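You operate a simulated robot arm through the tools that you are given. There is no shell and no other tool. Be economical: measure what you need, move in short steps, check, and stop when the job is done.

You run a simulated robot arm. Do the job below in one go: nothing can be reset, and whatever is moved stays where it is left.

Task
Uncross the spool wires: white plug to socket 7, black to 5, yellow to 3, orange to 2.
Fine: four moves, one plug at a time; lift no plug while another wire lies across its wire; the blue plug stays.

The check looks at the end state, three seconds after you hand in, the way a careful person would. Anything else that was tipped, shoved, dropped, spilled or broken makes it a failure.

Robot
A 6-joint arm with a two-finger parallel gripper, fixed in place. Base frame: the origin is at the foot of the arm, x ahead of it, y to its left, z up; the work surface is at about z = 850. Readings come in mm, rad, newtons and seconds.
With the tool pointing down near the work surface it reaches from about 140 to 820 mm from the base axis. Its first joint turns from -2.897 to 2.897 rad. Payload 3.91 kg.
The TCP is the grasp point between the finger pads, 30 mm short of the fingertips. In the tool frame z runs along the fingers and y along their closing line. Largest opening 110 mm; finger width 20, thickness 10; the body of the gripper, 48 by 112 mm, starts 55 mm behind the TCP.
Orientation is that of the tool frame in the base frame, as a unit quaternion [x, y, z, w]. With the fingers straight down and closing along the base's y, the tool's x points along the base's -x, its y along +y and its z along -z.

Tools
- The arm moves only by the tool send_rows. Its argument "targets" is a list of rows, each a list of 7 numbers: the shift along the tool's x, y, z in units of 25 mm (1.0 is 25 mm), then the turn, a rotation vector about the tool's x, y, z in units of 4 degrees (1.0 is 4 degrees), then the closure in counts, from 0 (fully open) to 255 (shut). In form: [[tx, ty, tz, ax, ay, az, grip], ...]. A call has 1 to 8 rows; each row shifts and turns the commanded pose from where the row before left it, along the tool's axes as they then stand. A call with a number of a shift or a turn outside -1 to 1 is refused whole. Rows are played at 5 a second. More than 50 mm and 0.15 rad between two rows, or a gripper value outside its range, and nothing of the call is played. A pose out of reach is approached as far as the arm can. The call stops where the force on the tool passes 90 N (or 10 N more than at its start, if that is more) or the arm is blocked; 0.2 s more then pass. Each finger travels about 108 mm/s and halts on what it meets, pressing with about 21 N; the grip force reading is that of the motor and also rises with nothing between the fingers. The clock runs only during rows and for 0.2 s after the last one: add rows that do not move to give the fingers time. The reply holds the time, the measured pose of the TCP, the force on the tool along the base axes, the opening and the grip force, in the units named above and with some noise, with the torque about the TCP (base axes, N m) and any sound that the robot's microphone picked up.
- Cameras (640 x 400 px; columns grow to the right, rows downward): "scene" is fixed at [223, -507.7, 1610.9]; the picture's right is [1.00, -0.09, 0.00], its down [-0.05, -0.54, -0.84] and it looks along [0.08, 0.84, -0.54] (base axes); focal length 376 px, centre (320, 200). "wrist" rides on the gripper at [77, 7, -114] in the tool frame; the picture's right is [-0.09, 1.00, 0.00], its down [-0.80, -0.07, -0.59] and it looks along [-0.59, -0.05, 0.80] (tool axes); focal length 270 px, centre (320, 200). There is no depth. A picture from a camera that has moved, and an enlarged one, comes with that camera's place and axes in the base frame and with its lens. The place of the scene camera against the robot may be out by one fixed shift of up to 12 mm in any direction.
- grab_frame(camera): a new picture of that camera. No time passes.
- slide_trunk(by): slides the trunk up (or, below 0, down) by that many mm; the arm rides with it, the base frame stays. It gives what a move gives, with no picture.
- enlarge(camera, box): a new picture of the part [left, top, right, bottom] of that camera's present view, enlarged. No time passes.
- hand_in(): hands the job in; it is judged then, once.

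Work in short steps. Places have to be worked out from the pictures, the camera data and where the tool is seen: move nearer, look again, correct. Check each grasp and each placing, and mend what went wrong. You have 120 turns and 64 pictures in all, those below and enlarged ones among them. Open the gripper and draw the arm clear of the work before you hand the job in, unless the task says otherwise; then end with one line.

The tools are called after "Emit:" as a command line: name --pt "numbers of a row" for each row, then --argument value for the rest, lists and objects as JSON in quotes. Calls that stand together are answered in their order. send_rows: Moves the arm, as the interface text tells. Its arguments: {"type":"object","properties":{"targets":{"type":"array","items":{"type":"array","items":{"type":"number"}}}},"required":["targets"]} The other tools are called the same way: slide_trunk (by) slides the trunk up or down; grab_frame (camera) takes a picture; enlarge (camera, box) takes an enlarged picture of a part of a camera's view; hand_in () hands the job in.

At the start:

```text
time_s: 0.0
position: [274.3, 342.2, 1174.2]
ee_rot: [0.001, 1.0, 0.0, 0.0]
wrist_force: [-0.8, 0.0, -0.2]
torque: [-0.01, 0.01, 0.01]
opening: 110.0
grip_force: 0.1
trunk travel left (down, up): [-375.0, 165.0]
```

scene: 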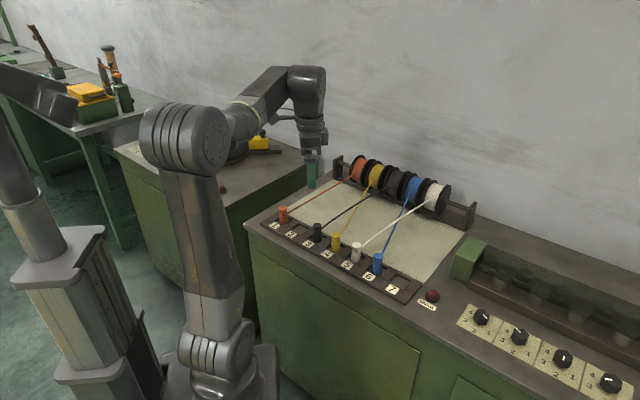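
wrist: 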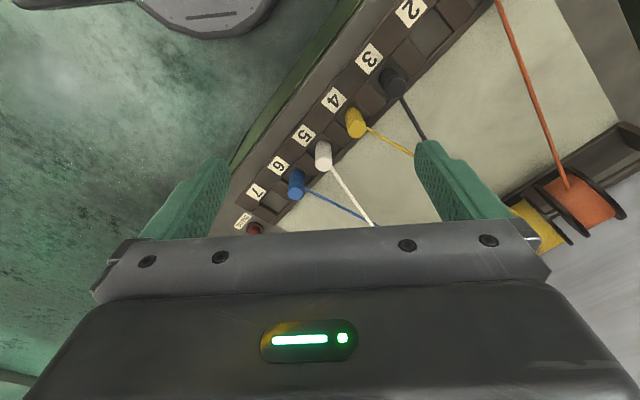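

I start by enlarging the scene camera's view of the panel to see plugs, wires and crossings.

Emit:
enlarge --camera "scene" --box '[250, 150, 490, 300]'

Emit:
enlarge --camera "wrist" --box '[220, 0, 540, 240]'

```text
2.67 times, centred on (370, 225) of scene
camera zoom: at [223.0, -507.7, 1610.9], right [1.0, -0.09, 0.0], down [-0.05, -0.54, -0.84], along [0.08, 0.84, -0.54], focal length 1002 px, centre (187, 133)
```

zoom: 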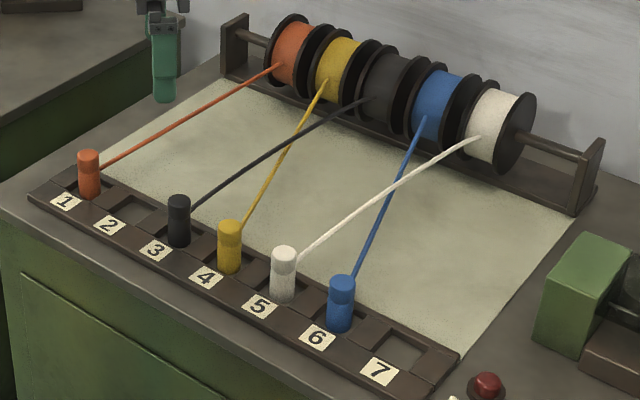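

```text
1.67 times, centred on (380, 120) of wrist
camera zoom: at [197.9, 348.0, 1290.2], right [0.09, 1.0, 0.0], down [0.8, -0.07, 0.59], along [0.59, -0.05, -0.8], focal length 450 px, centre (220, 333)
```

zoom: 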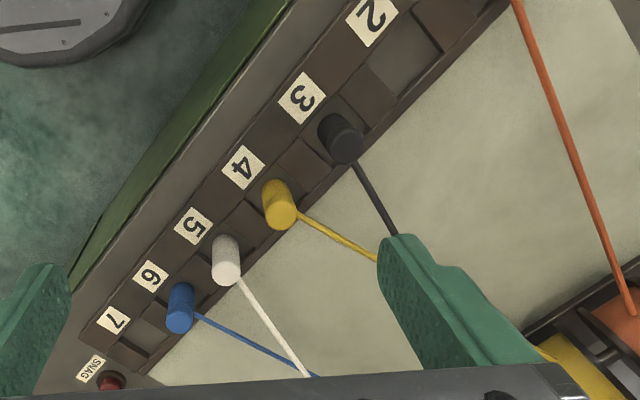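

White lies over blue, and black over yellow, so the order is white, black, yellow, orange. The socket row runs at about −45° in the base frame, so I turn the tool to close along it and raise no further for now.

Emit:
send_rows --pt "0 0 0 0 0 -1 0" --pt "0 0 0 0 0 -1 0" --pt "0 0 0 0 0 -1 0" --pt "0 0 0 0 0 -1 0" --pt "0 0 0 0 0 -1 0" --pt "0 0 0 0 0 -1 0" --pt "0 0 0 0 0 -1 0" --pt "0 0 0 0 0 -1 0"

Emit:
send_rows --pt "0 0 0 0 0 -1 0" --pt "0 0 0 0 0 -1 0" --pt "0 0 0 0 0 -1 0" --pt "0 0 0 0 0 -0.25 0" --pt "0 -1 0 0 0 0 0" --pt "0 -1 0 0 0 0 0" --pt "0 -1 0 0 0 0 0" --pt "0 -1 0 0 0 0 0"

Emit:
grab_frame --camera "wrist"

```text
time_s: 1.8
position: [273.7, 340.6, 1175.0]
ee_rot: [-0.276, 0.961, -0.001, 0.0]
wrist_force: [0.3, 0.1, 0.2]
torque: [0.0, 0.01, 0.0]
opening: 110.1
grip_force: 0.0
trunk travel left (down, up): [-375.0, 165.0]
```

```text
time_s: 3.6
position: [346.5, 269.9, 1172.1]
ee_rot: [-0.383, 0.924, 0.0, 0.0]
wrist_force: [-0.3, 0.0, 0.1]
torque: [0.01, 0.03, 0.01]
opening: 110.3
grip_force: 0.1
trunk travel left (down, up): [-375.0, 165.0]
```

```text
59 pictures are left
camera wrist: at [288.3, 219.8, 1289.1], right [-0.64, 0.77, 0.0], down [0.62, 0.52, 0.59], along [0.46, 0.38, -0.8], focal length 270 px, centre (320, 200)
```

wrist: 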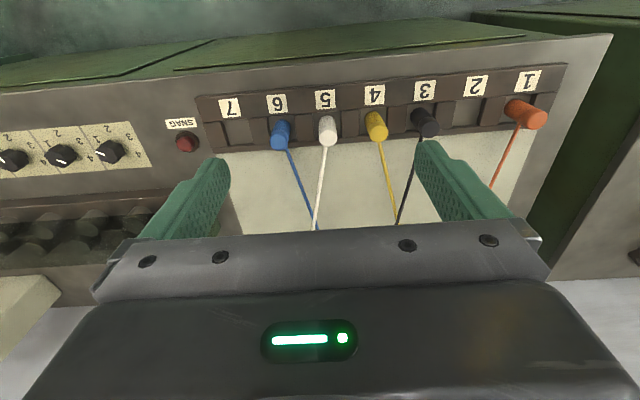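

The row now lies across the view; I enlarge it to measure sockets and plugs.

Emit:
enlarge --camera "wrist" --box '[190, 50, 430, 200]'

```text
2.67 times, centred on (310, 125) of wrist
camera zoom: at [288.3, 219.8, 1289.1], right [-0.64, 0.77, 0.0], down [0.62, 0.52, 0.59], along [0.46, 0.38, -0.8], focal length 721 px, centre (347, 400)
```

zoom: 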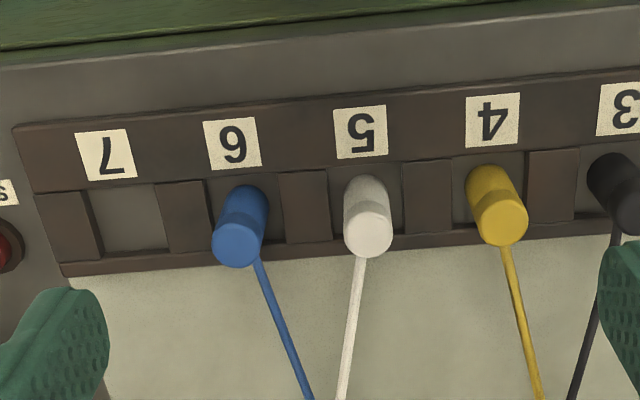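

Socket pitch ≈ 76 mm; the white plug is at about +5 mm along the row and +88 mm toward the spools from the TCP, top near z ≈ 916. I move over it, narrow the fingers to ~60 mm, and go down to about z 985.

Emit:
send_rows --pt "-1 0.2 0 0 0 0 116" --pt "-1 0 0 0 0 0 116" --pt "-1 0 0 0 0 0 116" --pt "-0.52 0 1 0 0 0 116" --pt "0 0 1 0 0 0 116" --pt "0 0 1 0 0 0 116" --pt "0 0 1 0 0 0 116" --pt "0 0 1 0 0 0 116"

Emit:
send_rows --pt "0 0 1 0 0 0 116" --pt "0 0 1 0 0 0 116" --pt "0 0 0.4 0 0 0 116" --pt "0 0 0 0 0 0 116"

Emit:
grab_frame --camera "wrist"

Emit:
enlarge --camera "scene" --box '[250, 150, 490, 300]'

```text
time_s: 5.4
position: [402.9, 334.7, 1049.9]
ee_rot: [-0.382, 0.924, 0.0, 0.0]
wrist_force: [0.0, 0.0, -0.5]
torque: [-0.03, 0.01, 0.02]
opening: 60.1
grip_force: 0.1
trunk travel left (down, up): [-375.0, 165.0]
```

```text
time_s: 6.4
position: [402.1, 335.7, 990.0]
ee_rot: [-0.383, 0.924, 0.0, 0.0]
wrist_force: [-0.5, -0.1, -0.6]
torque: [0.02, 0.01, 0.01]
opening: 59.7
grip_force: 0.0
trunk travel left (down, up): [-375.0, 165.0]
```

```text
57 pictures are left
camera wrist: at [344.7, 285.0, 1104.8], right [-0.64, 0.77, 0.0], down [0.62, 0.52, 0.59], along [0.46, 0.38, -0.8], focal length 270 px, centre (320, 200)
```

wrist: 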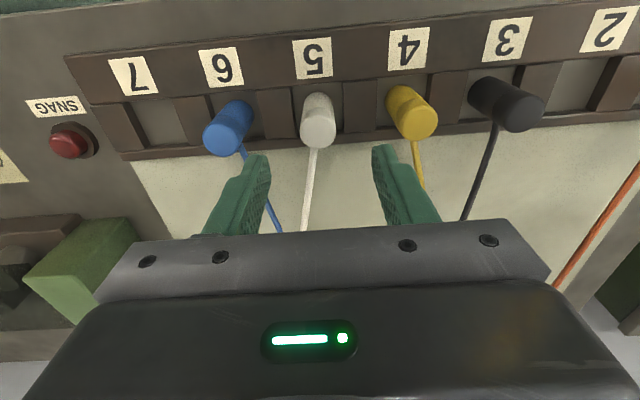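

```text
2.67 times, centred on (370, 225) of scene
camera zoom: at [223.0, -507.7, 1610.9], right [1.0, -0.09, 0.0], down [-0.05, -0.54, -0.84], along [0.08, 0.84, -0.54], focal length 1002 px, centre (187, 133)
```

zoom: 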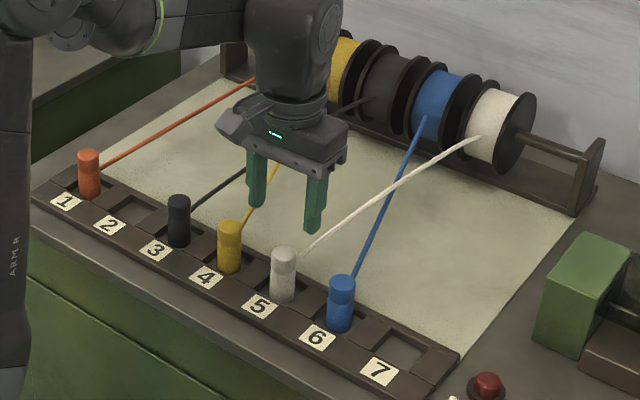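

The plug top appears exactly under the TCP axis (expected ≈(320,133)), and the fingers straddle it. I descend to TCP z ≈ 905 (tips ≈ 875, above the rail).

Emit:
send_rows --pt "0 0 1 0 0 0 116" --pt "0 0 1 0 0 0 116" --pt "0 0 0.8 0 0 0 116" --pt "0 0 0.6 0 0 0 116" --pt "0 0 0 0 0 0 116"

Emit:
grab_frame --camera "wrist"

Emit:
enlarge --camera "scene" --box '[290, 180, 450, 280]'

```text
time_s: 7.6
position: [402.9, 336.3, 905.0]
ee_rot: [-0.383, 0.924, 0.0, 0.0]
wrist_force: [0.0, -1.2, 0.5]
torque: [0.0, 0.03, 0.01]
opening: 60.2
grip_force: 0.1
trunk travel left (down, up): [-375.0, 165.0]
```

```text
55 pictures are left
camera wrist: at [344.3, 285.6, 1020.1], right [-0.64, 0.77, 0.0], down [0.62, 0.52, 0.59], along [0.46, 0.38, -0.8], focal length 270 px, centre (320, 200)
```

wrist: 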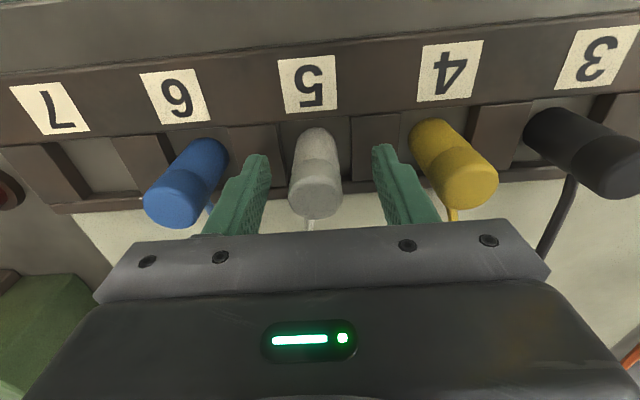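

```text
4.00 times, centred on (370, 230) of scene
camera zoom: at [223.0, -507.7, 1610.9], right [1.0, -0.09, 0.0], down [-0.05, -0.54, -0.84], along [0.08, 0.84, -0.54], focal length 1503 px, centre (120, 80)
```

zoom: 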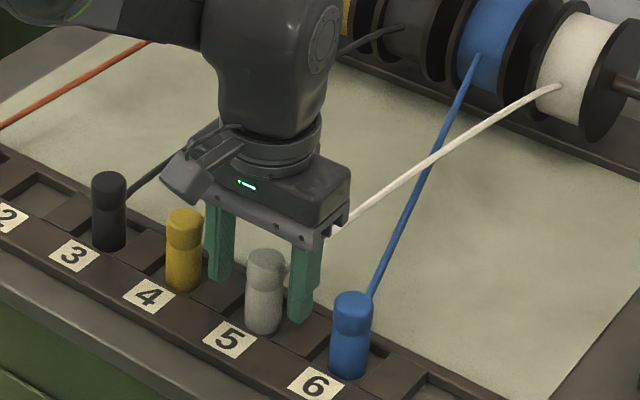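

The plug sits about 5 mm nearer the front and 2 mm to the 7-side of the grip centre; I shift by that, then close.

Emit:
send_rows --pt "0.2 -0.08 0 0 0 0 116" --pt "0 0 0 0 0 0 116" --pt "0 0 0 0 0 0 180" --pt "0 0 0 0 0 0 255" --pt "0 0 0 0 0 0 255" --pt "0 0 0 0 0 0 255"

Emit:
grab_frame --camera "wrist"

Emit:
enlarge --camera "scene" --box '[290, 180, 450, 280]'

```text
time_s: 9.0
position: [400.6, 330.9, 905.7]
ee_rot: [-0.383, 0.924, 0.0, -0.001]
wrist_force: [-0.2, -0.4, -0.1]
torque: [-0.01, 0.04, -0.01]
opening: 26.7
grip_force: 20.8
trunk travel left (down, up): [-375.0, 165.0]
```

```text
53 pictures are left
camera wrist: at [342.3, 280.6, 1020.8], right [-0.64, 0.77, 0.0], down [0.62, 0.52, 0.59], along [0.46, 0.38, -0.8], focal length 270 px, centre (320, 200)
```

wrist: 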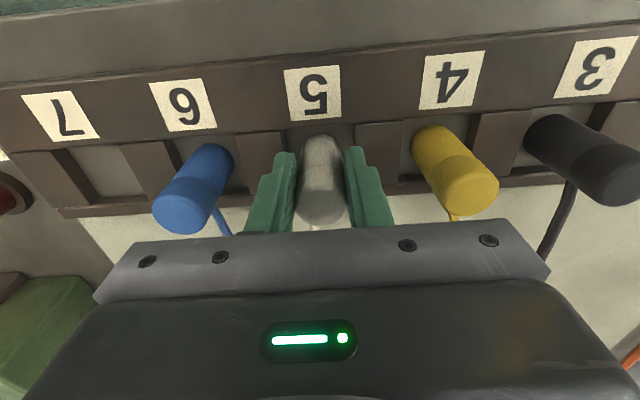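

```text
4.00 times, centred on (370, 230) of scene
camera zoom: at [223.0, -507.7, 1610.9], right [1.0, -0.09, 0.0], down [-0.05, -0.54, -0.84], along [0.08, 0.84, -0.54], focal length 1503 px, centre (120, 80)
```

zoom: 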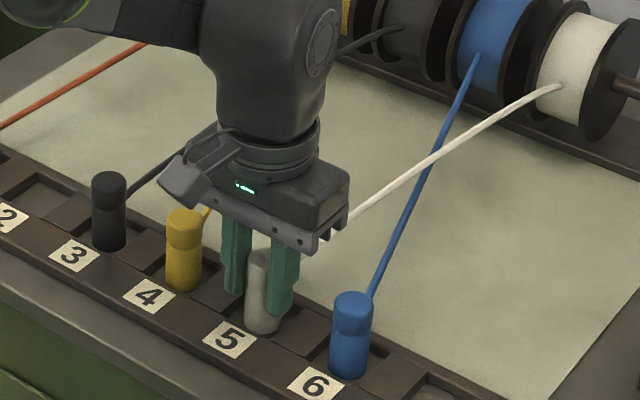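

Firm grip at 26.7 mm. I lift 100 mm straight up and check the force and picture.

Emit:
send_rows --pt "0 0 -0.4 0 0 0 255" --pt "0 0 -0.6 0 0 0 255" --pt "0 0 -1 0 0 0 255" --pt "0 0 -1 0 0 0 255" --pt "0 0 -1 0 0 0 255" --pt "0 0 0 0 0 0 255"

Emit:
enlarge --camera "scene" --box '[290, 150, 490, 300]'

Emit:
grab_frame --camera "wrist"

```text
time_s: 10.4
position: [403.0, 331.9, 1005.1]
ee_rot: [-0.383, 0.924, 0.0, 0.001]
wrist_force: [-0.9, -0.4, -1.3]
torque: [0.02, 0.0, -0.01]
opening: 27.1
grip_force: 20.8
trunk travel left (down, up): [-375.0, 165.0]
```

```text
2.67 times, centred on (390, 225) of scene
camera zoom: at [223.0, -507.7, 1610.9], right [1.0, -0.09, 0.0], down [-0.05, -0.54, -0.84], along [0.08, 0.84, -0.54], focal length 1002 px, centre (133, 133)
```

zoom: 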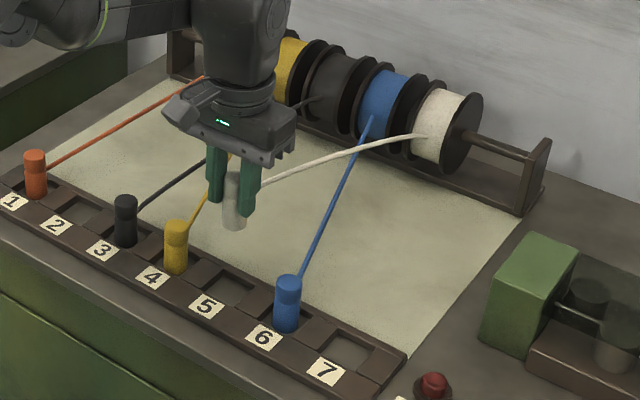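

```text
50 pictures are left
camera wrist: at [344.3, 283.1, 1120.5], right [-0.64, 0.77, 0.0], down [0.62, 0.52, 0.59], along [0.46, 0.38, -0.8], focal length 270 px, centre (320, 200)
```

wrist: 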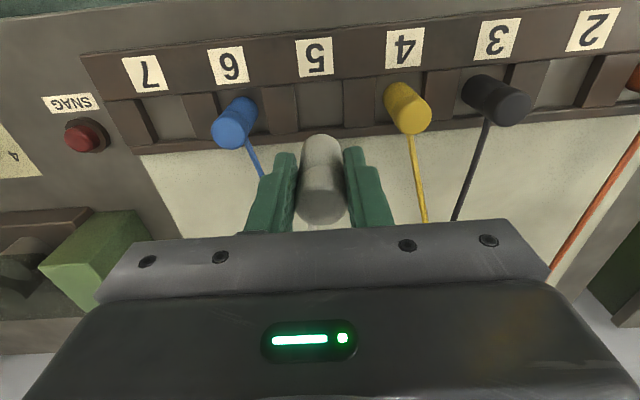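

Plug is free, wire slack. Shift 151.5 mm along the row to above socket 7 at this height.

Emit:
send_rows --pt "0 -1 0 0 0 0 255" --pt "0 -1 0 0 0 0 255" --pt "0 -1 0 0 0 0 255" --pt "0 -1 0 0 0 0 255" --pt "0 -1 0 0 0 0 255" --pt "0 -1 0 0 0 0 255" --pt "0 -0.06 0 0 0 0 255" --pt "0 0 0 0 0 0 255"

Emit:
grab_frame --camera "wrist"

Emit:
enlarge --camera "scene" --box '[310, 170, 470, 310]'

```text
time_s: 12.2
position: [509.1, 225.3, 1003.4]
ee_rot: [-0.382, 0.924, 0.0, 0.0]
wrist_force: [0.8, 0.6, -0.8]
torque: [-0.01, 0.0, -0.02]
opening: 26.9
grip_force: 21.3
trunk travel left (down, up): [-375.0, 165.0]
```

```text
49 pictures are left
camera wrist: at [450.3, 174.3, 1119.5], right [-0.64, 0.77, 0.0], down [0.62, 0.52, 0.59], along [0.46, 0.38, -0.8], focal length 270 px, centre (320, 200)
```

wrist: 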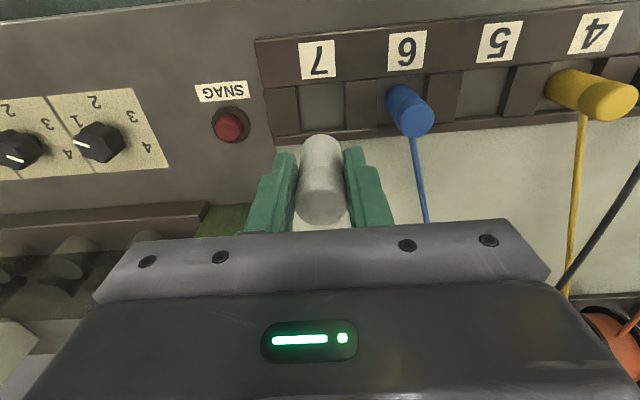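

```text
2.86 times, centred on (390, 240) of scene
camera zoom: at [223.0, -507.7, 1610.9], right [1.0, -0.09, 0.0], down [-0.05, -0.54, -0.84], along [0.08, 0.84, -0.54], focal length 1074 px, centre (120, 86)
```

zoom: 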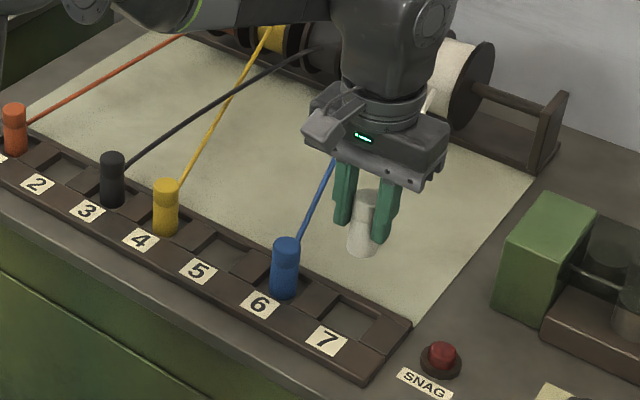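

Label 7 appears ~4 mm to the right of where label 5 stood relative to the plug; I enlarge to measure the socket opening.

Emit:
enlarge --camera "wrist" --box '[250, 20, 410, 140]'

```text
3.33 times, centred on (330, 80) of wrist
camera zoom: at [450.3, 174.3, 1119.5], right [-0.64, 0.77, 0.0], down [0.62, 0.52, 0.59], along [0.46, 0.38, -0.8], focal length 901 px, centre (287, 600)
```

zoom: 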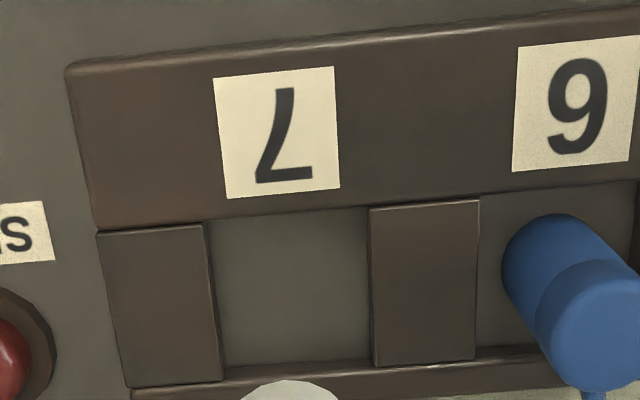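

The opening is ~46 mm square with its centre about (+3, +3.5) mm from the plug axis (row, depth). I correct that and lower 97 mm, leaving the last bit for a check.

Emit:
send_rows --pt "-0.14 0.12 0 0 0 0 255" --pt "0 0 1 0 0 0 255" --pt "0 0 1 0 0 0 255" --pt "0 0 1 0 0 0 255" --pt "0 0 0.6 0 0 0 255" --pt "0 0 0.28 0 0 0 255" --pt "0 0 0 0 0 0 255"

Emit:
grab_frame --camera "wrist"

Emit:
enlarge --camera "scene" --box '[330, 200, 450, 310]'

```text
time_s: 13.8
position: [505.8, 229.4, 907.8]
ee_rot: [-0.383, 0.924, 0.001, 0.0]
wrist_force: [0.1, 0.0, -0.1]
torque: [-0.01, 0.02, 0.02]
opening: 27.1
grip_force: 21.1
trunk travel left (down, up): [-375.0, 165.0]
```

```text
46 pictures are left
camera wrist: at [447.7, 179.5, 1023.5], right [-0.64, 0.77, 0.0], down [0.62, 0.52, 0.59], along [0.46, 0.38, -0.8], focal length 270 px, centre (320, 200)
```

wrist: 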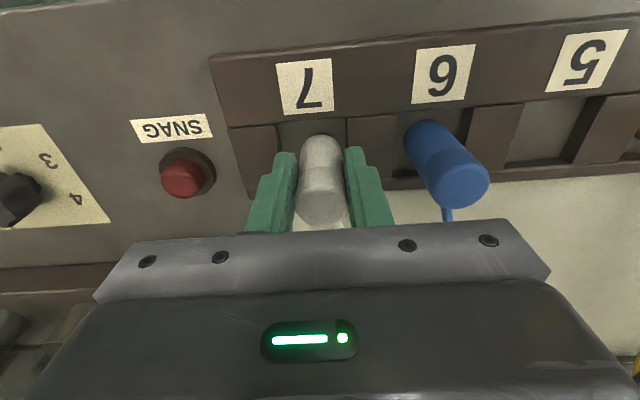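

```text
3.64 times, centred on (390, 255) of scene
camera zoom: at [223.0, -507.7, 1610.9], right [1.0, -0.09, 0.0], down [-0.05, -0.54, -0.84], along [0.08, 0.84, -0.54], focal length 1366 px, centre (66, 0)
```

zoom: 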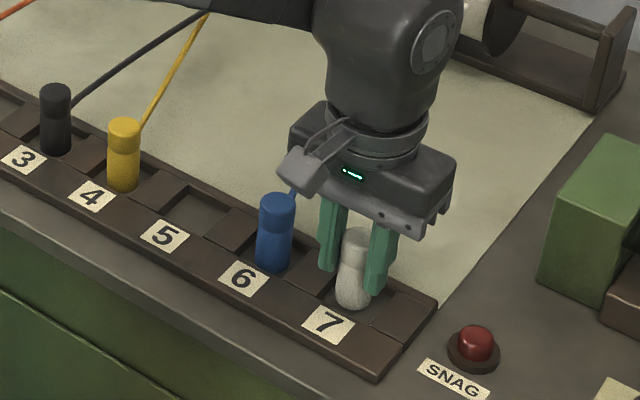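

Compared with how plug 5 sat against its label (and readings: target ≈ (507.7, 223.8)), the plug is ~5 mm short of centre and ~2.7 mm too deep. I correct this and then lower the last ~2 mm.

Emit:
send_rows --pt "0.11 -0.19 0 0 0 0 255" --pt "0 0 0 0 0 0 255" --pt "0 0 0.08 0 0 0 255" --pt "0 0 0 0 0 0 255"

Emit:
grab_frame --camera "wrist"

Emit:
enlarge --camera "scene" --box '[330, 200, 450, 310]'

```text
time_s: 14.8
position: [508.2, 225.0, 905.9]
ee_rot: [-0.383, 0.924, -0.001, 0.001]
wrist_force: [0.3, -0.2, -1.7]
torque: [0.02, 0.02, 0.02]
opening: 26.8
grip_force: 21.8
trunk travel left (down, up): [-375.0, 165.0]
```

```text
44 pictures are left
camera wrist: at [449.8, 174.1, 1021.2], right [-0.64, 0.77, 0.0], down [0.62, 0.52, 0.59], along [0.46, 0.38, -0.8], focal length 270 px, centre (320, 200)
```

wrist: 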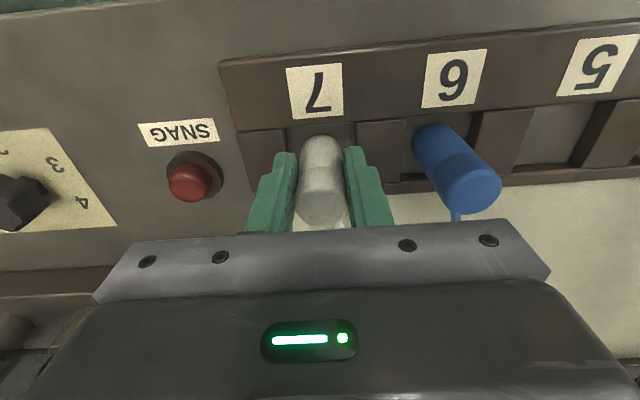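

```text
3.64 times, centred on (390, 255) of scene
camera zoom: at [223.0, -507.7, 1610.9], right [1.0, -0.09, 0.0], down [-0.05, -0.54, -0.84], along [0.08, 0.84, -0.54], focal length 1366 px, centre (66, 0)
```

zoom: 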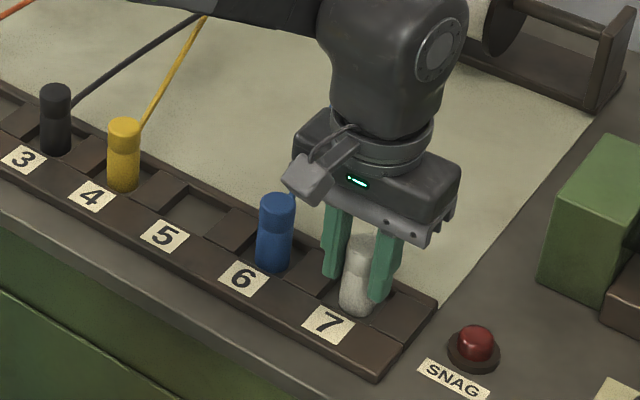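

Label 7 now sits as label 5 did at the grasp, and z equals the original. I open the fingers to 60 mm and rise 100 mm.

Emit:
send_rows --pt "0 0 0 0 0 0 200" --pt "0 0 0 0 0 0 116" --pt "0 0 0 0 0 0 116" --pt "0 0 -0.5 0 0 0 116" --pt "0 0 -1 0 0 0 116" --pt "0 0 -1 0 0 0 116" --pt "0 0 -1 0 0 0 116" --pt "0 0 -0.5 0 0 0 116"

Emit:
send_rows --pt "0 1 0 0 0 0 116" --pt "0 1 0 0 0 0 116" --pt "0 1 0 0 0 0 116" --pt "0 1 0 0 0 0 116" --pt "0 1 0 0 0 0 116" --pt "0 1 0 0 0 0 116" --pt "0 1 0 0 0 0 116" --pt "0 1 0 0 0 0 116"

Emit:
send_rows --pt "0 1 0 0 0 0 116" --pt "0 1 0 0 0 0 116" --pt "0 1 0 0 0 0 116" --pt "0 1 0 0 0 0 116" --pt "0 0.1 0 0 0 0 116" --pt "0 0 0 0 0 0 116"

Emit:
grab_frame --camera "wrist"

Emit:
enlarge --camera "scene" --box '[250, 150, 490, 310]'

```text
time_s: 16.6
position: [507.6, 223.1, 1007.3]
ee_rot: [-0.383, 0.924, 0.0, 0.0]
wrist_force: [0.5, -0.4, -0.3]
torque: [0.0, 0.01, 0.0]
opening: 59.7
grip_force: 0.0
trunk travel left (down, up): [-375.0, 165.0]
```

```text
time_s: 18.4
position: [368.9, 366.0, 1007.7]
ee_rot: [-0.383, 0.924, 0.0, 0.0]
wrist_force: [-0.2, 0.5, 0.0]
torque: [0.01, 0.02, -0.01]
opening: 60.4
grip_force: 0.1
trunk travel left (down, up): [-375.0, 165.0]
```

```text
time_s: 19.8
position: [296.4, 436.0, 1007.1]
ee_rot: [-0.382, 0.924, 0.0, -0.001]
wrist_force: [1.1, -0.2, -0.8]
torque: [-0.04, -0.01, 0.02]
opening: 60.1
grip_force: 0.1
trunk travel left (down, up): [-375.0, 165.0]
```

```text
42 pictures are left
camera wrist: at [237.9, 386.2, 1121.5], right [-0.64, 0.77, 0.0], down [0.62, 0.52, 0.59], along [0.46, 0.38, -0.8], focal length 270 px, centre (320, 200)
```

wrist: 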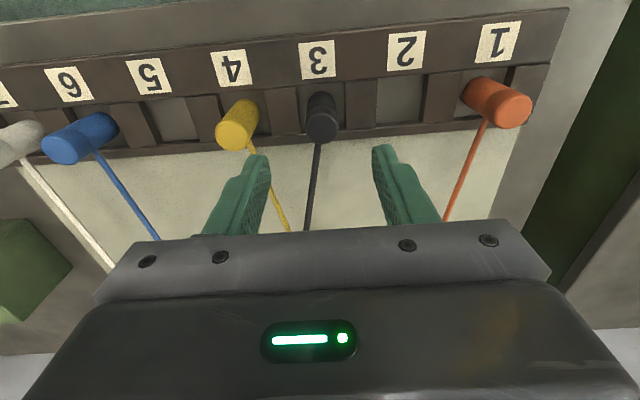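

```text
2.50 times, centred on (370, 230) of scene
camera zoom: at [223.0, -507.7, 1610.9], right [1.0, -0.09, 0.0], down [-0.05, -0.54, -0.84], along [0.08, 0.84, -0.54], focal length 939 px, centre (195, 125)
```

zoom: 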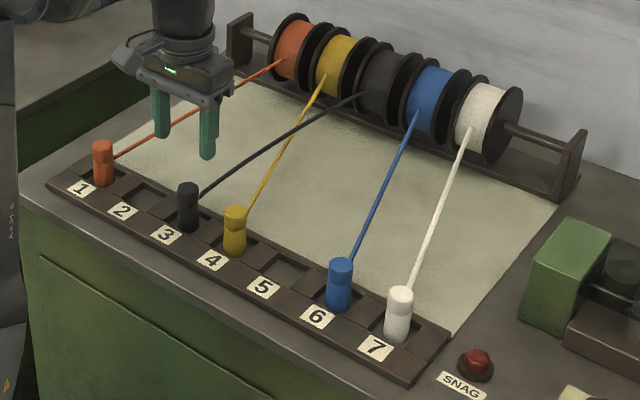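

White is in 7 with its wire clear. The black plug is nearly under the TCP; I shift +2 mm along the row, descend to z ≈ 905 and look.

Emit:
send_rows --pt "0 0.08 0 0 0 0 116" --pt "0 0 1 0 0 0 116" --pt "0 0 1 0 0 0 116" --pt "0 0 1 0 0 0 116" --pt "0 0 0.6 0 0 0 116" --pt "0 0 0.45 0 0 0 116" --pt "0 0 0 0 0 0 116"

Emit:
grab_frame --camera "wrist"

```text
time_s: 21.4
position: [296.7, 440.3, 904.2]
ee_rot: [-0.383, 0.924, 0.0, -0.001]
wrist_force: [0.1, 0.5, -0.2]
torque: [0.0, 0.02, 0.0]
opening: 60.0
grip_force: 0.1
trunk travel left (down, up): [-375.0, 165.0]
```

```text
40 pictures are left
camera wrist: at [237.7, 389.3, 1019.6], right [-0.64, 0.77, 0.0], down [0.62, 0.52, 0.59], along [0.46, 0.38, -0.8], focal length 270 px, centre (320, 200)
```

wrist: 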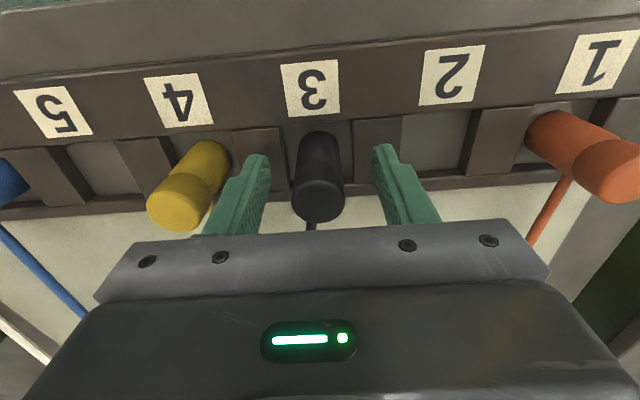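

Label 3 is ~3 mm off the reference position in depth, so I pull back 3 mm, −1 mm along the row, and close.

Emit:
send_rows --pt "0.12 -0.05 0 0 0 0 116" --pt "0 0 0 0 0 0 116" --pt "0 0 0 0 0 0 180" --pt "0 0 0 0 0 0 255" --pt "0 0 0 0 0 0 255" --pt "0 0 0 0 0 0 255"

Emit:
grab_frame --camera "wrist"

```text
time_s: 22.8
position: [294.4, 437.2, 905.2]
ee_rot: [-0.383, 0.924, -0.001, 0.0]
wrist_force: [0.1, 0.4, 1.0]
torque: [0.01, 0.0, 0.0]
opening: 27.0
grip_force: 21.3
trunk travel left (down, up): [-375.0, 165.0]
```

```text
39 pictures are left
camera wrist: at [236.2, 385.9, 1020.3], right [-0.64, 0.77, 0.0], down [0.62, 0.52, 0.59], along [0.46, 0.38, -0.8], focal length 270 px, centre (320, 200)
```

wrist: 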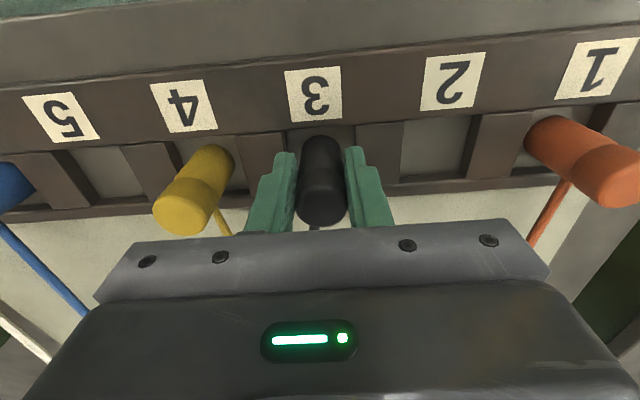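

Black is gripped and label 3 matches the reference. Lift 110 mm and carry 151.5 mm to above socket 5.

Emit:
send_rows --pt "0 0 -0.4 0 0 0 255" --pt "0 0 -1 0 0 0 255" --pt "0 0 -1 0 0 0 255" --pt "0 0 -1 0 0 0 255" --pt "0 0 -1 0 0 0 255" --pt "0 0 0 0 0 0 255"

Emit:
send_rows --pt "0 -1 0 0 0 0 255" --pt "0 -1 0 0 0 0 255" --pt "0 -1 0 0 0 0 255" --pt "0 -1 0 0 0 0 255" --pt "0 -1 0 0 0 0 255" --pt "0 -1 0 0 0 0 255" --pt "0 -0.06 0 0 0 0 255" --pt "0 0 0 0 0 0 255"

Emit:
enlarge --camera "scene" --box '[250, 150, 490, 310]'

Emit:
grab_frame --camera "wrist"

```text
time_s: 24.2
position: [291.3, 437.2, 1017.1]
ee_rot: [-0.383, 0.924, 0.0, -0.001]
wrist_force: [-0.6, -0.1, -1.2]
torque: [0.02, -0.02, 0.03]
opening: 26.6
grip_force: 20.9
trunk travel left (down, up): [-375.0, 165.0]
```

```text
time_s: 26.0
position: [401.9, 329.8, 1015.0]
ee_rot: [-0.382, 0.924, 0.0, 0.0]
wrist_force: [0.1, 0.5, -0.7]
torque: [-0.03, 0.01, 0.02]
opening: 27.0
grip_force: 21.1
trunk travel left (down, up): [-375.0, 165.0]
```

```text
2.50 times, centred on (370, 230) of scene
camera zoom: at [223.0, -507.7, 1610.9], right [1.0, -0.09, 0.0], down [-0.05, -0.54, -0.84], along [0.08, 0.84, -0.54], focal length 939 px, centre (195, 125)
```

zoom: 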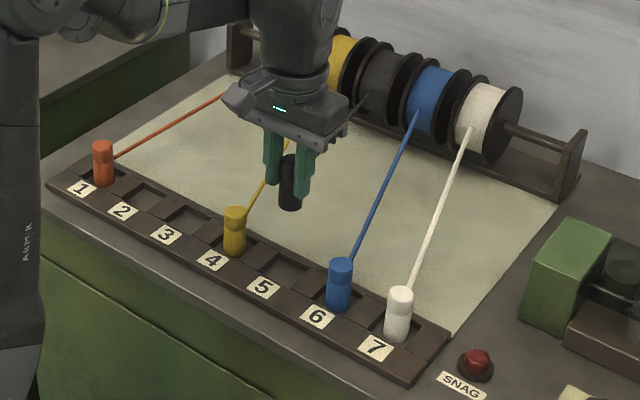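

```text
37 pictures are left
camera wrist: at [343.4, 278.8, 1130.3], right [-0.64, 0.77, 0.0], down [0.62, 0.52, 0.59], along [0.46, 0.38, -0.8], focal length 270 px, centre (320, 200)
```

wrist: 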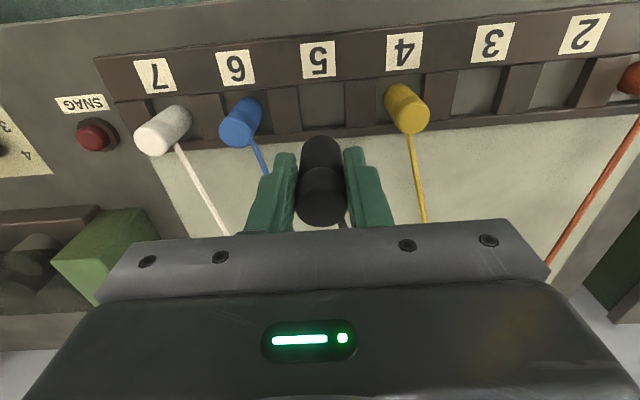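

Black is above socket 5 with its reading on target (≈(401, 331)). I lower 107 mm and check before releasing.

Emit:
send_rows --pt "0 0 1 0 0 0 255" --pt "0 0 1 0 0 0 255" --pt "0 0 1 0 0 0 255" --pt "0 0 0.8 0 0 0 255" --pt "0 0 0.48 0 0 0 255" --pt "0 0 0 0 0 0 255" --pt "0 0 0 0 0 0 255"

Emit:
grab_frame --camera "wrist"

```text
time_s: 27.6
position: [402.8, 330.2, 908.5]
ee_rot: [-0.383, 0.924, 0.0, -0.001]
wrist_force: [0.3, 0.8, -0.7]
torque: [-0.02, -0.02, 0.02]
opening: 26.8
grip_force: 20.9
trunk travel left (down, up): [-375.0, 165.0]
```

```text
36 pictures are left
camera wrist: at [343.1, 279.5, 1023.7], right [-0.64, 0.77, 0.0], down [0.62, 0.52, 0.59], along [0.46, 0.38, -0.8], focal length 270 px, centre (320, 200)
```

wrist: 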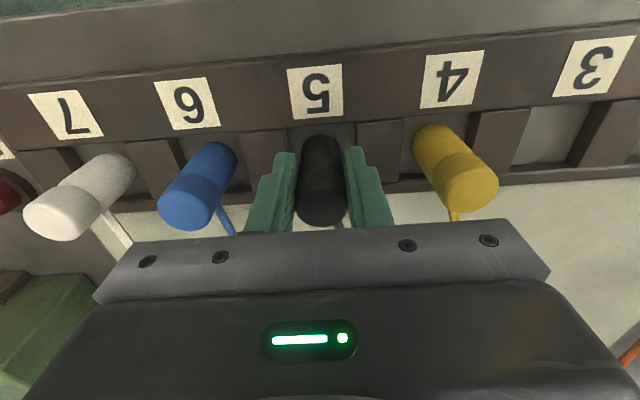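

Aligned (label 5 at (315,92)). Lower the last 3 mm, open to 60 mm, rise 100 mm.

Emit:
send_rows --pt "0 0 0.12 0 0 0 255" --pt "0 0 0 0 0 0 255" --pt "0 0 0 0 0 0 190" --pt "0 0 0 0 0 0 116" --pt "0 0 0 0 0 0 116"

Emit:
send_rows --pt "0 0 -0.5 0 0 0 116" --pt "0 0 -1 0 0 0 116" --pt "0 0 -1 0 0 0 116" --pt "0 0 -1 0 0 0 116" --pt "0 0 -0.5 0 0 0 116" --pt "0 1 0 0 0 0 116" --pt "0 1 0 0 0 0 116" --pt "0 1 0 0 0 0 116"

Emit:
enlarge --camera "scene" --box '[250, 150, 490, 310]'

Emit:
grab_frame --camera "wrist"

```text
time_s: 28.8
position: [400.4, 328.5, 905.5]
ee_rot: [-0.382, 0.924, 0.0, 0.0]
wrist_force: [-0.4, 0.3, 0.3]
torque: [-0.03, 0.02, 0.0]
opening: 60.0
grip_force: 0.1
trunk travel left (down, up): [-375.0, 165.0]
```

```text
time_s: 30.6
position: [350.8, 382.9, 1005.8]
ee_rot: [-0.382, 0.924, 0.0, 0.0]
wrist_force: [-0.4, 0.3, 0.7]
torque: [0.04, -0.04, 0.0]
opening: 60.0
grip_force: 0.1
trunk travel left (down, up): [-375.0, 165.0]
```

```text
2.50 times, centred on (370, 230) of scene
camera zoom: at [223.0, -507.7, 1610.9], right [1.0, -0.09, 0.0], down [-0.05, -0.54, -0.84], along [0.08, 0.84, -0.54], focal length 939 px, centre (195, 125)
```

zoom: 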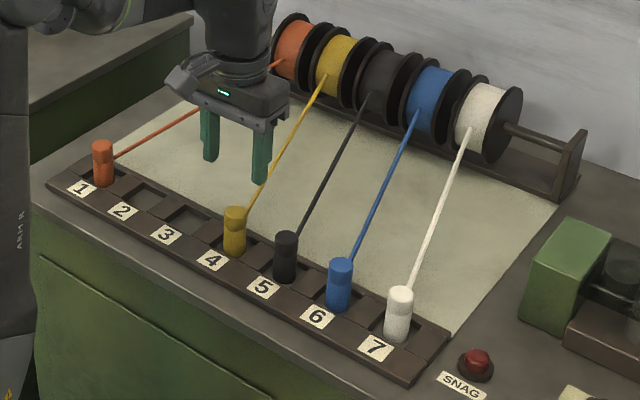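

```text
34 pictures are left
camera wrist: at [292.0, 332.8, 1120.9], right [-0.64, 0.77, 0.0], down [0.62, 0.52, 0.59], along [0.46, 0.38, -0.8], focal length 270 px, centre (320, 200)
```

wrist: 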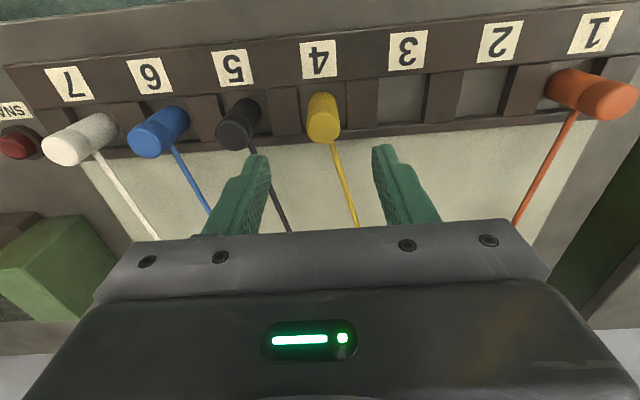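

Black is seated in 5 and clear of yellow. I shift +2 mm toward the yellow plug's axis and descend to z ≈ 905.

Emit:
send_rows --pt "0 0.08 0 0 0 0 116" --pt "0 0 1 0 0 0 116" --pt "0 0 1 0 0 0 116" --pt "0 0 1 0 0 0 116" --pt "0 0 0.6 0 0 0 116" --pt "0 0 0.4 0 0 0 116" --pt "0 0 0 0 0 0 116"

Emit:
grab_frame --camera "wrist"

```text
time_s: 32.2
position: [346.1, 382.8, 903.9]
ee_rot: [-0.382, 0.924, 0.001, 0.0]
wrist_force: [0.6, 0.0, 0.6]
torque: [-0.02, 0.0, 0.02]
opening: 60.0
grip_force: 0.1
trunk travel left (down, up): [-375.0, 165.0]
```

```text
33 pictures are left
camera wrist: at [287.7, 332.8, 1018.5], right [-0.64, 0.77, 0.0], down [0.62, 0.52, 0.59], along [0.46, 0.38, -0.8], focal length 270 px, centre (320, 200)
```

wrist: 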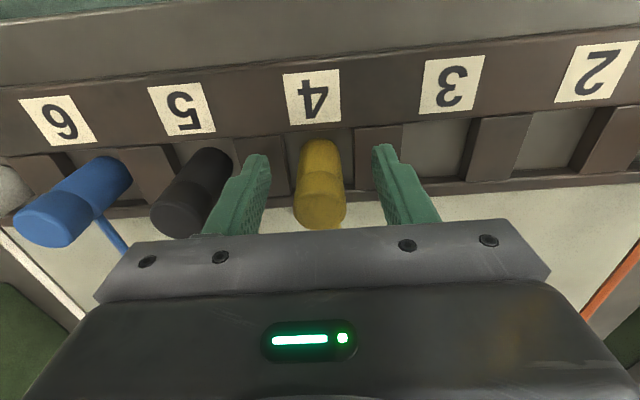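

Aligned within ~2 mm; I nudge +1.5 mm in depth and close on yellow.

Emit:
send_rows --pt "-0.06 -0.02 -0.03 0 0 0 116" --pt "0 0 0 0 0 0 116" --pt "0 0 0 0 0 0 180" --pt "0 0 0 0 0 0 255" --pt "0 0 0 0 0 0 255" --pt "0 0 0 0 0 0 255"

Emit:
grab_frame --camera "wrist"

```text
time_s: 33.6
position: [348.4, 383.3, 905.8]
ee_rot: [-0.383, 0.924, 0.0, -0.001]
wrist_force: [0.5, 0.3, -0.1]
torque: [0.01, -0.03, 0.0]
opening: 26.8
grip_force: 20.9
trunk travel left (down, up): [-375.0, 165.0]
```

```text
32 pictures are left
camera wrist: at [289.6, 333.6, 1020.0], right [-0.64, 0.77, 0.0], down [0.62, 0.52, 0.59], along [0.46, 0.38, -0.8], focal length 270 px, centre (320, 200)
```

wrist: 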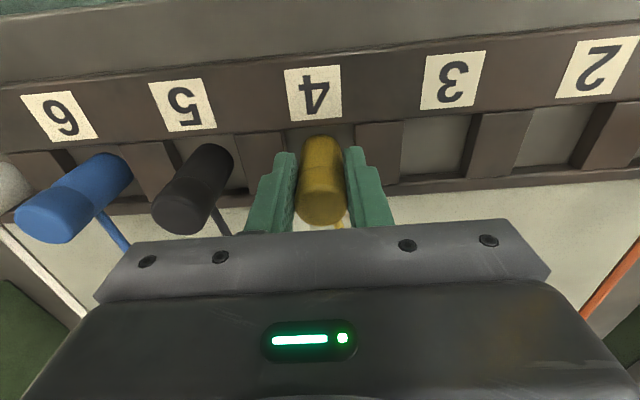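

Yellow is gripped. Lift 100 mm, shift one pitch (75.7 mm) to socket 3, then lower 97 mm and check.

Emit:
send_rows --pt "0 0 -1 0 0 0 255" --pt "0 0 -1 0 0 0 255" --pt "0 0 -1 0 0 0 255" --pt "0 0 -1 0 0 0 255" --pt "0 1 0 0 0 0 255" --pt "0 1 0 0 0 0 255" --pt "0 1.0 0 0 0 0 255" --pt "0 0.03 0 0 0 0 255"

Emit:
enlarge --camera "scene" --box '[250, 150, 490, 310]'

Emit:
send_rows --pt "0 0 0 0 0 0 255" --pt "0 0 1 0 0 0 255" --pt "0 0 1 0 0 0 255" --pt "0 0 1 0 0 0 255" --pt "0 0 0.6 0 0 0 255" --pt "0 0 0.28 0 0 0 255" --pt "0 0 0 0 0 0 255"

Emit:
grab_frame --camera "wrist"

```text
time_s: 35.4
position: [296.2, 438.8, 1005.9]
ee_rot: [-0.383, 0.924, 0.0, -0.001]
wrist_force: [0.0, -0.3, -0.8]
torque: [-0.02, 0.0, 0.02]
opening: 26.8
grip_force: 21.0
trunk travel left (down, up): [-375.0, 165.0]
```

```text
2.50 times, centred on (370, 230) of scene
camera zoom: at [223.0, -507.7, 1610.9], right [1.0, -0.09, 0.0], down [-0.05, -0.54, -0.84], along [0.08, 0.84, -0.54], focal length 939 px, centre (195, 125)
```

zoom: 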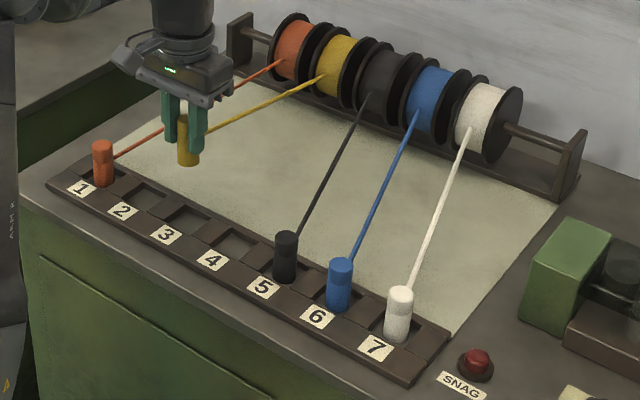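

```text
time_s: 37.0
position: [295.7, 441.4, 908.5]
ee_rot: [-0.383, 0.924, 0.001, 0.0]
wrist_force: [-0.1, 0.0, -1.1]
torque: [0.01, -0.03, -0.04]
opening: 27.0
grip_force: 21.2
trunk travel left (down, up): [-375.0, 165.0]
```

```text
30 pictures are left
camera wrist: at [236.9, 390.3, 1023.2], right [-0.64, 0.77, 0.0], down [0.62, 0.52, 0.59], along [0.46, 0.38, -0.8], focal length 270 px, centre (320, 200)
```

wrist: 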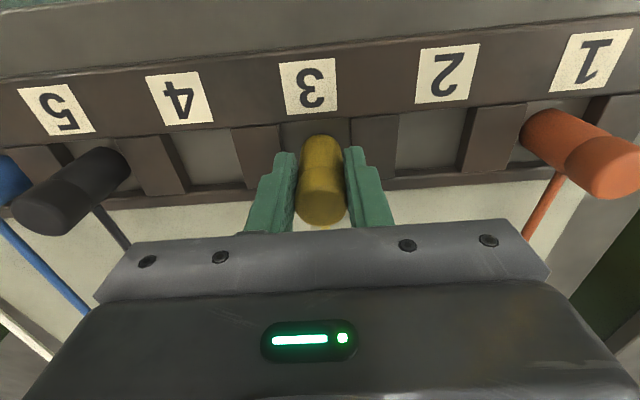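

Label 3 is at (308,87) against the reference (314,93): I shift −2 mm along the row and −3 mm in depth, then lower the last 3 mm.

Emit:
send_rows --pt "0.12 -0.09 0 0 0 0 255" --pt "0 0 0 0 0 0 255" --pt "0 0 0.12 0 0 0 255" --pt "0 0 0 0 0 0 255"

Emit:
grab_frame --camera "wrist"

```text
time_s: 38.0
position: [293.3, 434.3, 905.7]
ee_rot: [-0.383, 0.924, 0.0, 0.0]
wrist_force: [0.1, 0.2, -0.8]
torque: [-0.01, -0.05, 0.03]
opening: 27.1
grip_force: 21.4
trunk travel left (down, up): [-375.0, 165.0]
```

```text
29 pictures are left
camera wrist: at [235.5, 385.1, 1020.9], right [-0.64, 0.77, 0.0], down [0.62, 0.52, 0.59], along [0.46, 0.38, -0.8], focal length 270 px, centre (320, 200)
```

wrist: 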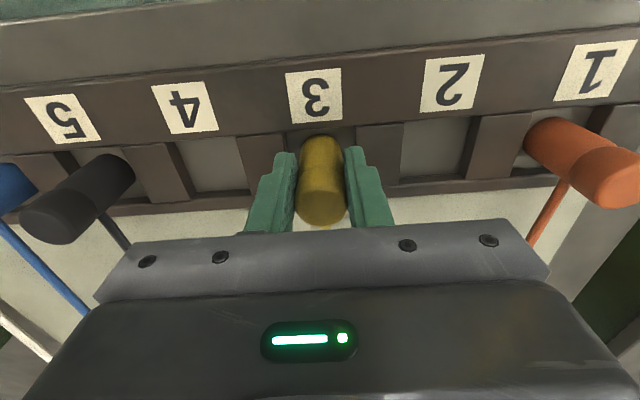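

Well centred. Open, rise 100 mm, and move two pitches to above orange at socket 1.

Emit:
send_rows --pt "0 0 0 0 0 0 190" --pt "0 0 0 0 0 0 116" --pt "0 0 0 0 0 0 116" --pt "0 0 -0.5 0 0 0 116" --pt "0 0 -1 0 0 0 116" --pt "0 0 -1 0 0 0 116" --pt "0 0 -1 0 0 0 116" --pt "0 0 -0.5 0 0 0 116"

Emit:
send_rows --pt "0 1 0 0 0 0 116" --pt "0 1 0 0 0 0 116" --pt "0 1 0 0 0 0 116" --pt "0 1 0 0 0 0 116" --pt "0 1 0 0 0 0 116" --pt "0 1 0 0 0 0 116" --pt "0 0.06 0 0 0 0 116" --pt "0 0 0 0 0 0 116"

Emit:
grab_frame --camera "wrist"

Emit:
enlarge --camera "scene" --box '[250, 150, 490, 310]'

```text
time_s: 39.8
position: [294.7, 431.7, 1004.9]
ee_rot: [-0.383, 0.924, -0.001, 0.0]
wrist_force: [0.8, 0.0, -0.4]
torque: [-0.03, -0.01, 0.04]
opening: 59.8
grip_force: 0.1
trunk travel left (down, up): [-375.0, 165.0]
```

```text
time_s: 41.6
position: [186.9, 541.4, 1004.6]
ee_rot: [-0.382, 0.924, 0.0, 0.0]
wrist_force: [0.2, -0.3, -0.3]
torque: [0.01, 0.02, 0.0]
opening: 60.1
grip_force: 0.1
trunk travel left (down, up): [-375.0, 165.0]
```

```text
28 pictures are left
camera wrist: at [128.9, 491.4, 1120.3], right [-0.64, 0.77, 0.0], down [0.62, 0.52, 0.59], along [0.46, 0.38, -0.8], focal length 270 px, centre (320, 200)
```

wrist: 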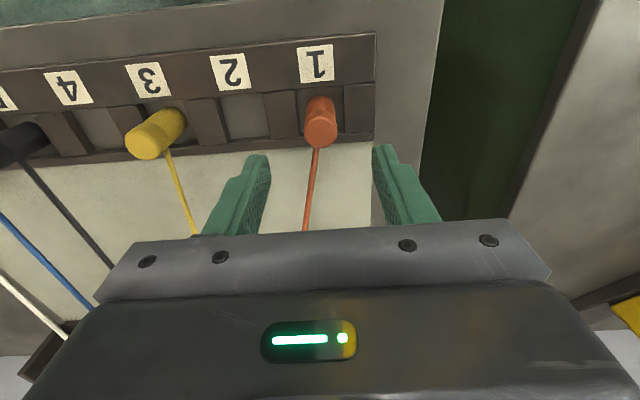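

```text
2.50 times, centred on (370, 230) of scene
camera zoom: at [223.0, -507.7, 1610.9], right [1.0, -0.09, 0.0], down [-0.05, -0.54, -0.84], along [0.08, 0.84, -0.54], focal length 939 px, centre (195, 125)
```

zoom: 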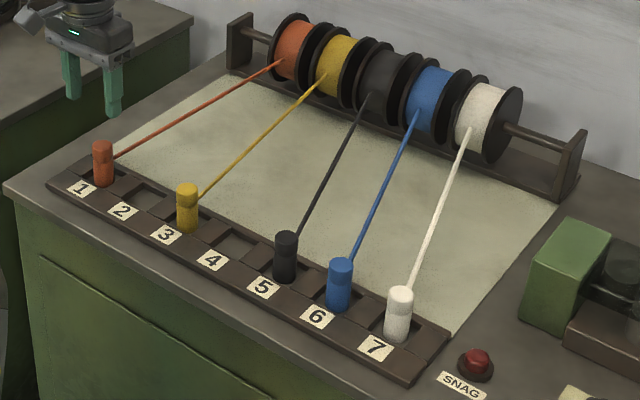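

Yellow is in 3, uncrossed. Orange is right under the TCP; I nudge +1 mm along the row and descend to z ≈ 905.

Emit:
send_rows --pt "0 0.04 0 0 0 0 116" --pt "0 0 1 0 0 0 116" --pt "0 0 1 0 0 0 116" --pt "0 0 1 0 0 0 116" --pt "0 0 0.6 0 0 0 116" --pt "0 0 0.36 0 0 0 116" --pt "0 0 0 0 0 0 116"

Emit:
grab_frame --camera "wrist"

```text
time_s: 43.2
position: [185.8, 541.0, 907.6]
ee_rot: [-0.382, 0.924, 0.0, 0.001]
wrist_force: [-0.4, -0.1, 0.2]
torque: [0.0, 0.01, 0.0]
opening: 59.9
grip_force: 0.0
trunk travel left (down, up): [-375.0, 165.0]
```

```text
26 pictures are left
camera wrist: at [127.8, 491.7, 1022.2], right [-0.64, 0.77, 0.0], down [0.62, 0.52, 0.59], along [0.46, 0.38, -0.8], focal length 270 px, centre (320, 200)
```

wrist: 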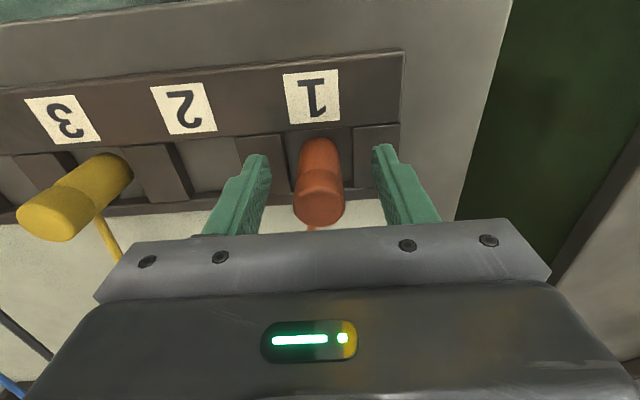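

Aligned; small nudge (+1.5 mm depth, −2 mm z) and close on orange.

Emit:
send_rows --pt "-0.06 -0.02 0.08 0 0 0 116" --pt "0 0 0 0 0 0 116" --pt "0 0 0 0 0 0 180" --pt "0 0 0 0 0 0 255" --pt "0 0 0 0 0 0 255" --pt "0 0 0 0 0 0 255"

Emit:
grab_frame --camera "wrist"

```text
time_s: 44.6
position: [186.3, 542.9, 905.0]
ee_rot: [-0.383, 0.924, -0.001, 0.0]
wrist_force: [1.5, 0.8, 0.8]
torque: [0.03, -0.02, 0.04]
opening: 26.8
grip_force: 20.9
trunk travel left (down, up): [-375.0, 165.0]
```

```text
25 pictures are left
camera wrist: at [128.4, 492.8, 1019.9], right [-0.64, 0.77, 0.0], down [0.62, 0.52, 0.59], along [0.46, 0.38, -0.8], focal length 270 px, centre (320, 200)
```

wrist: 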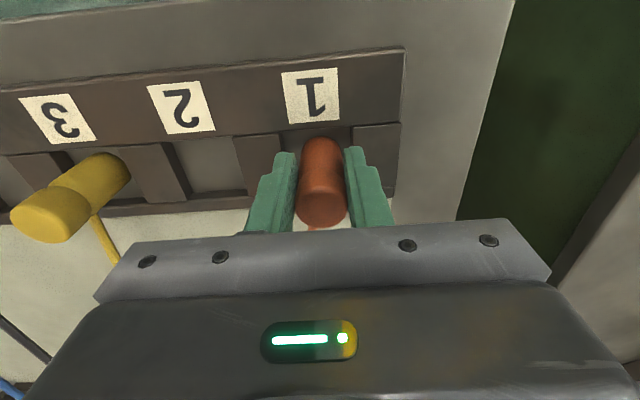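

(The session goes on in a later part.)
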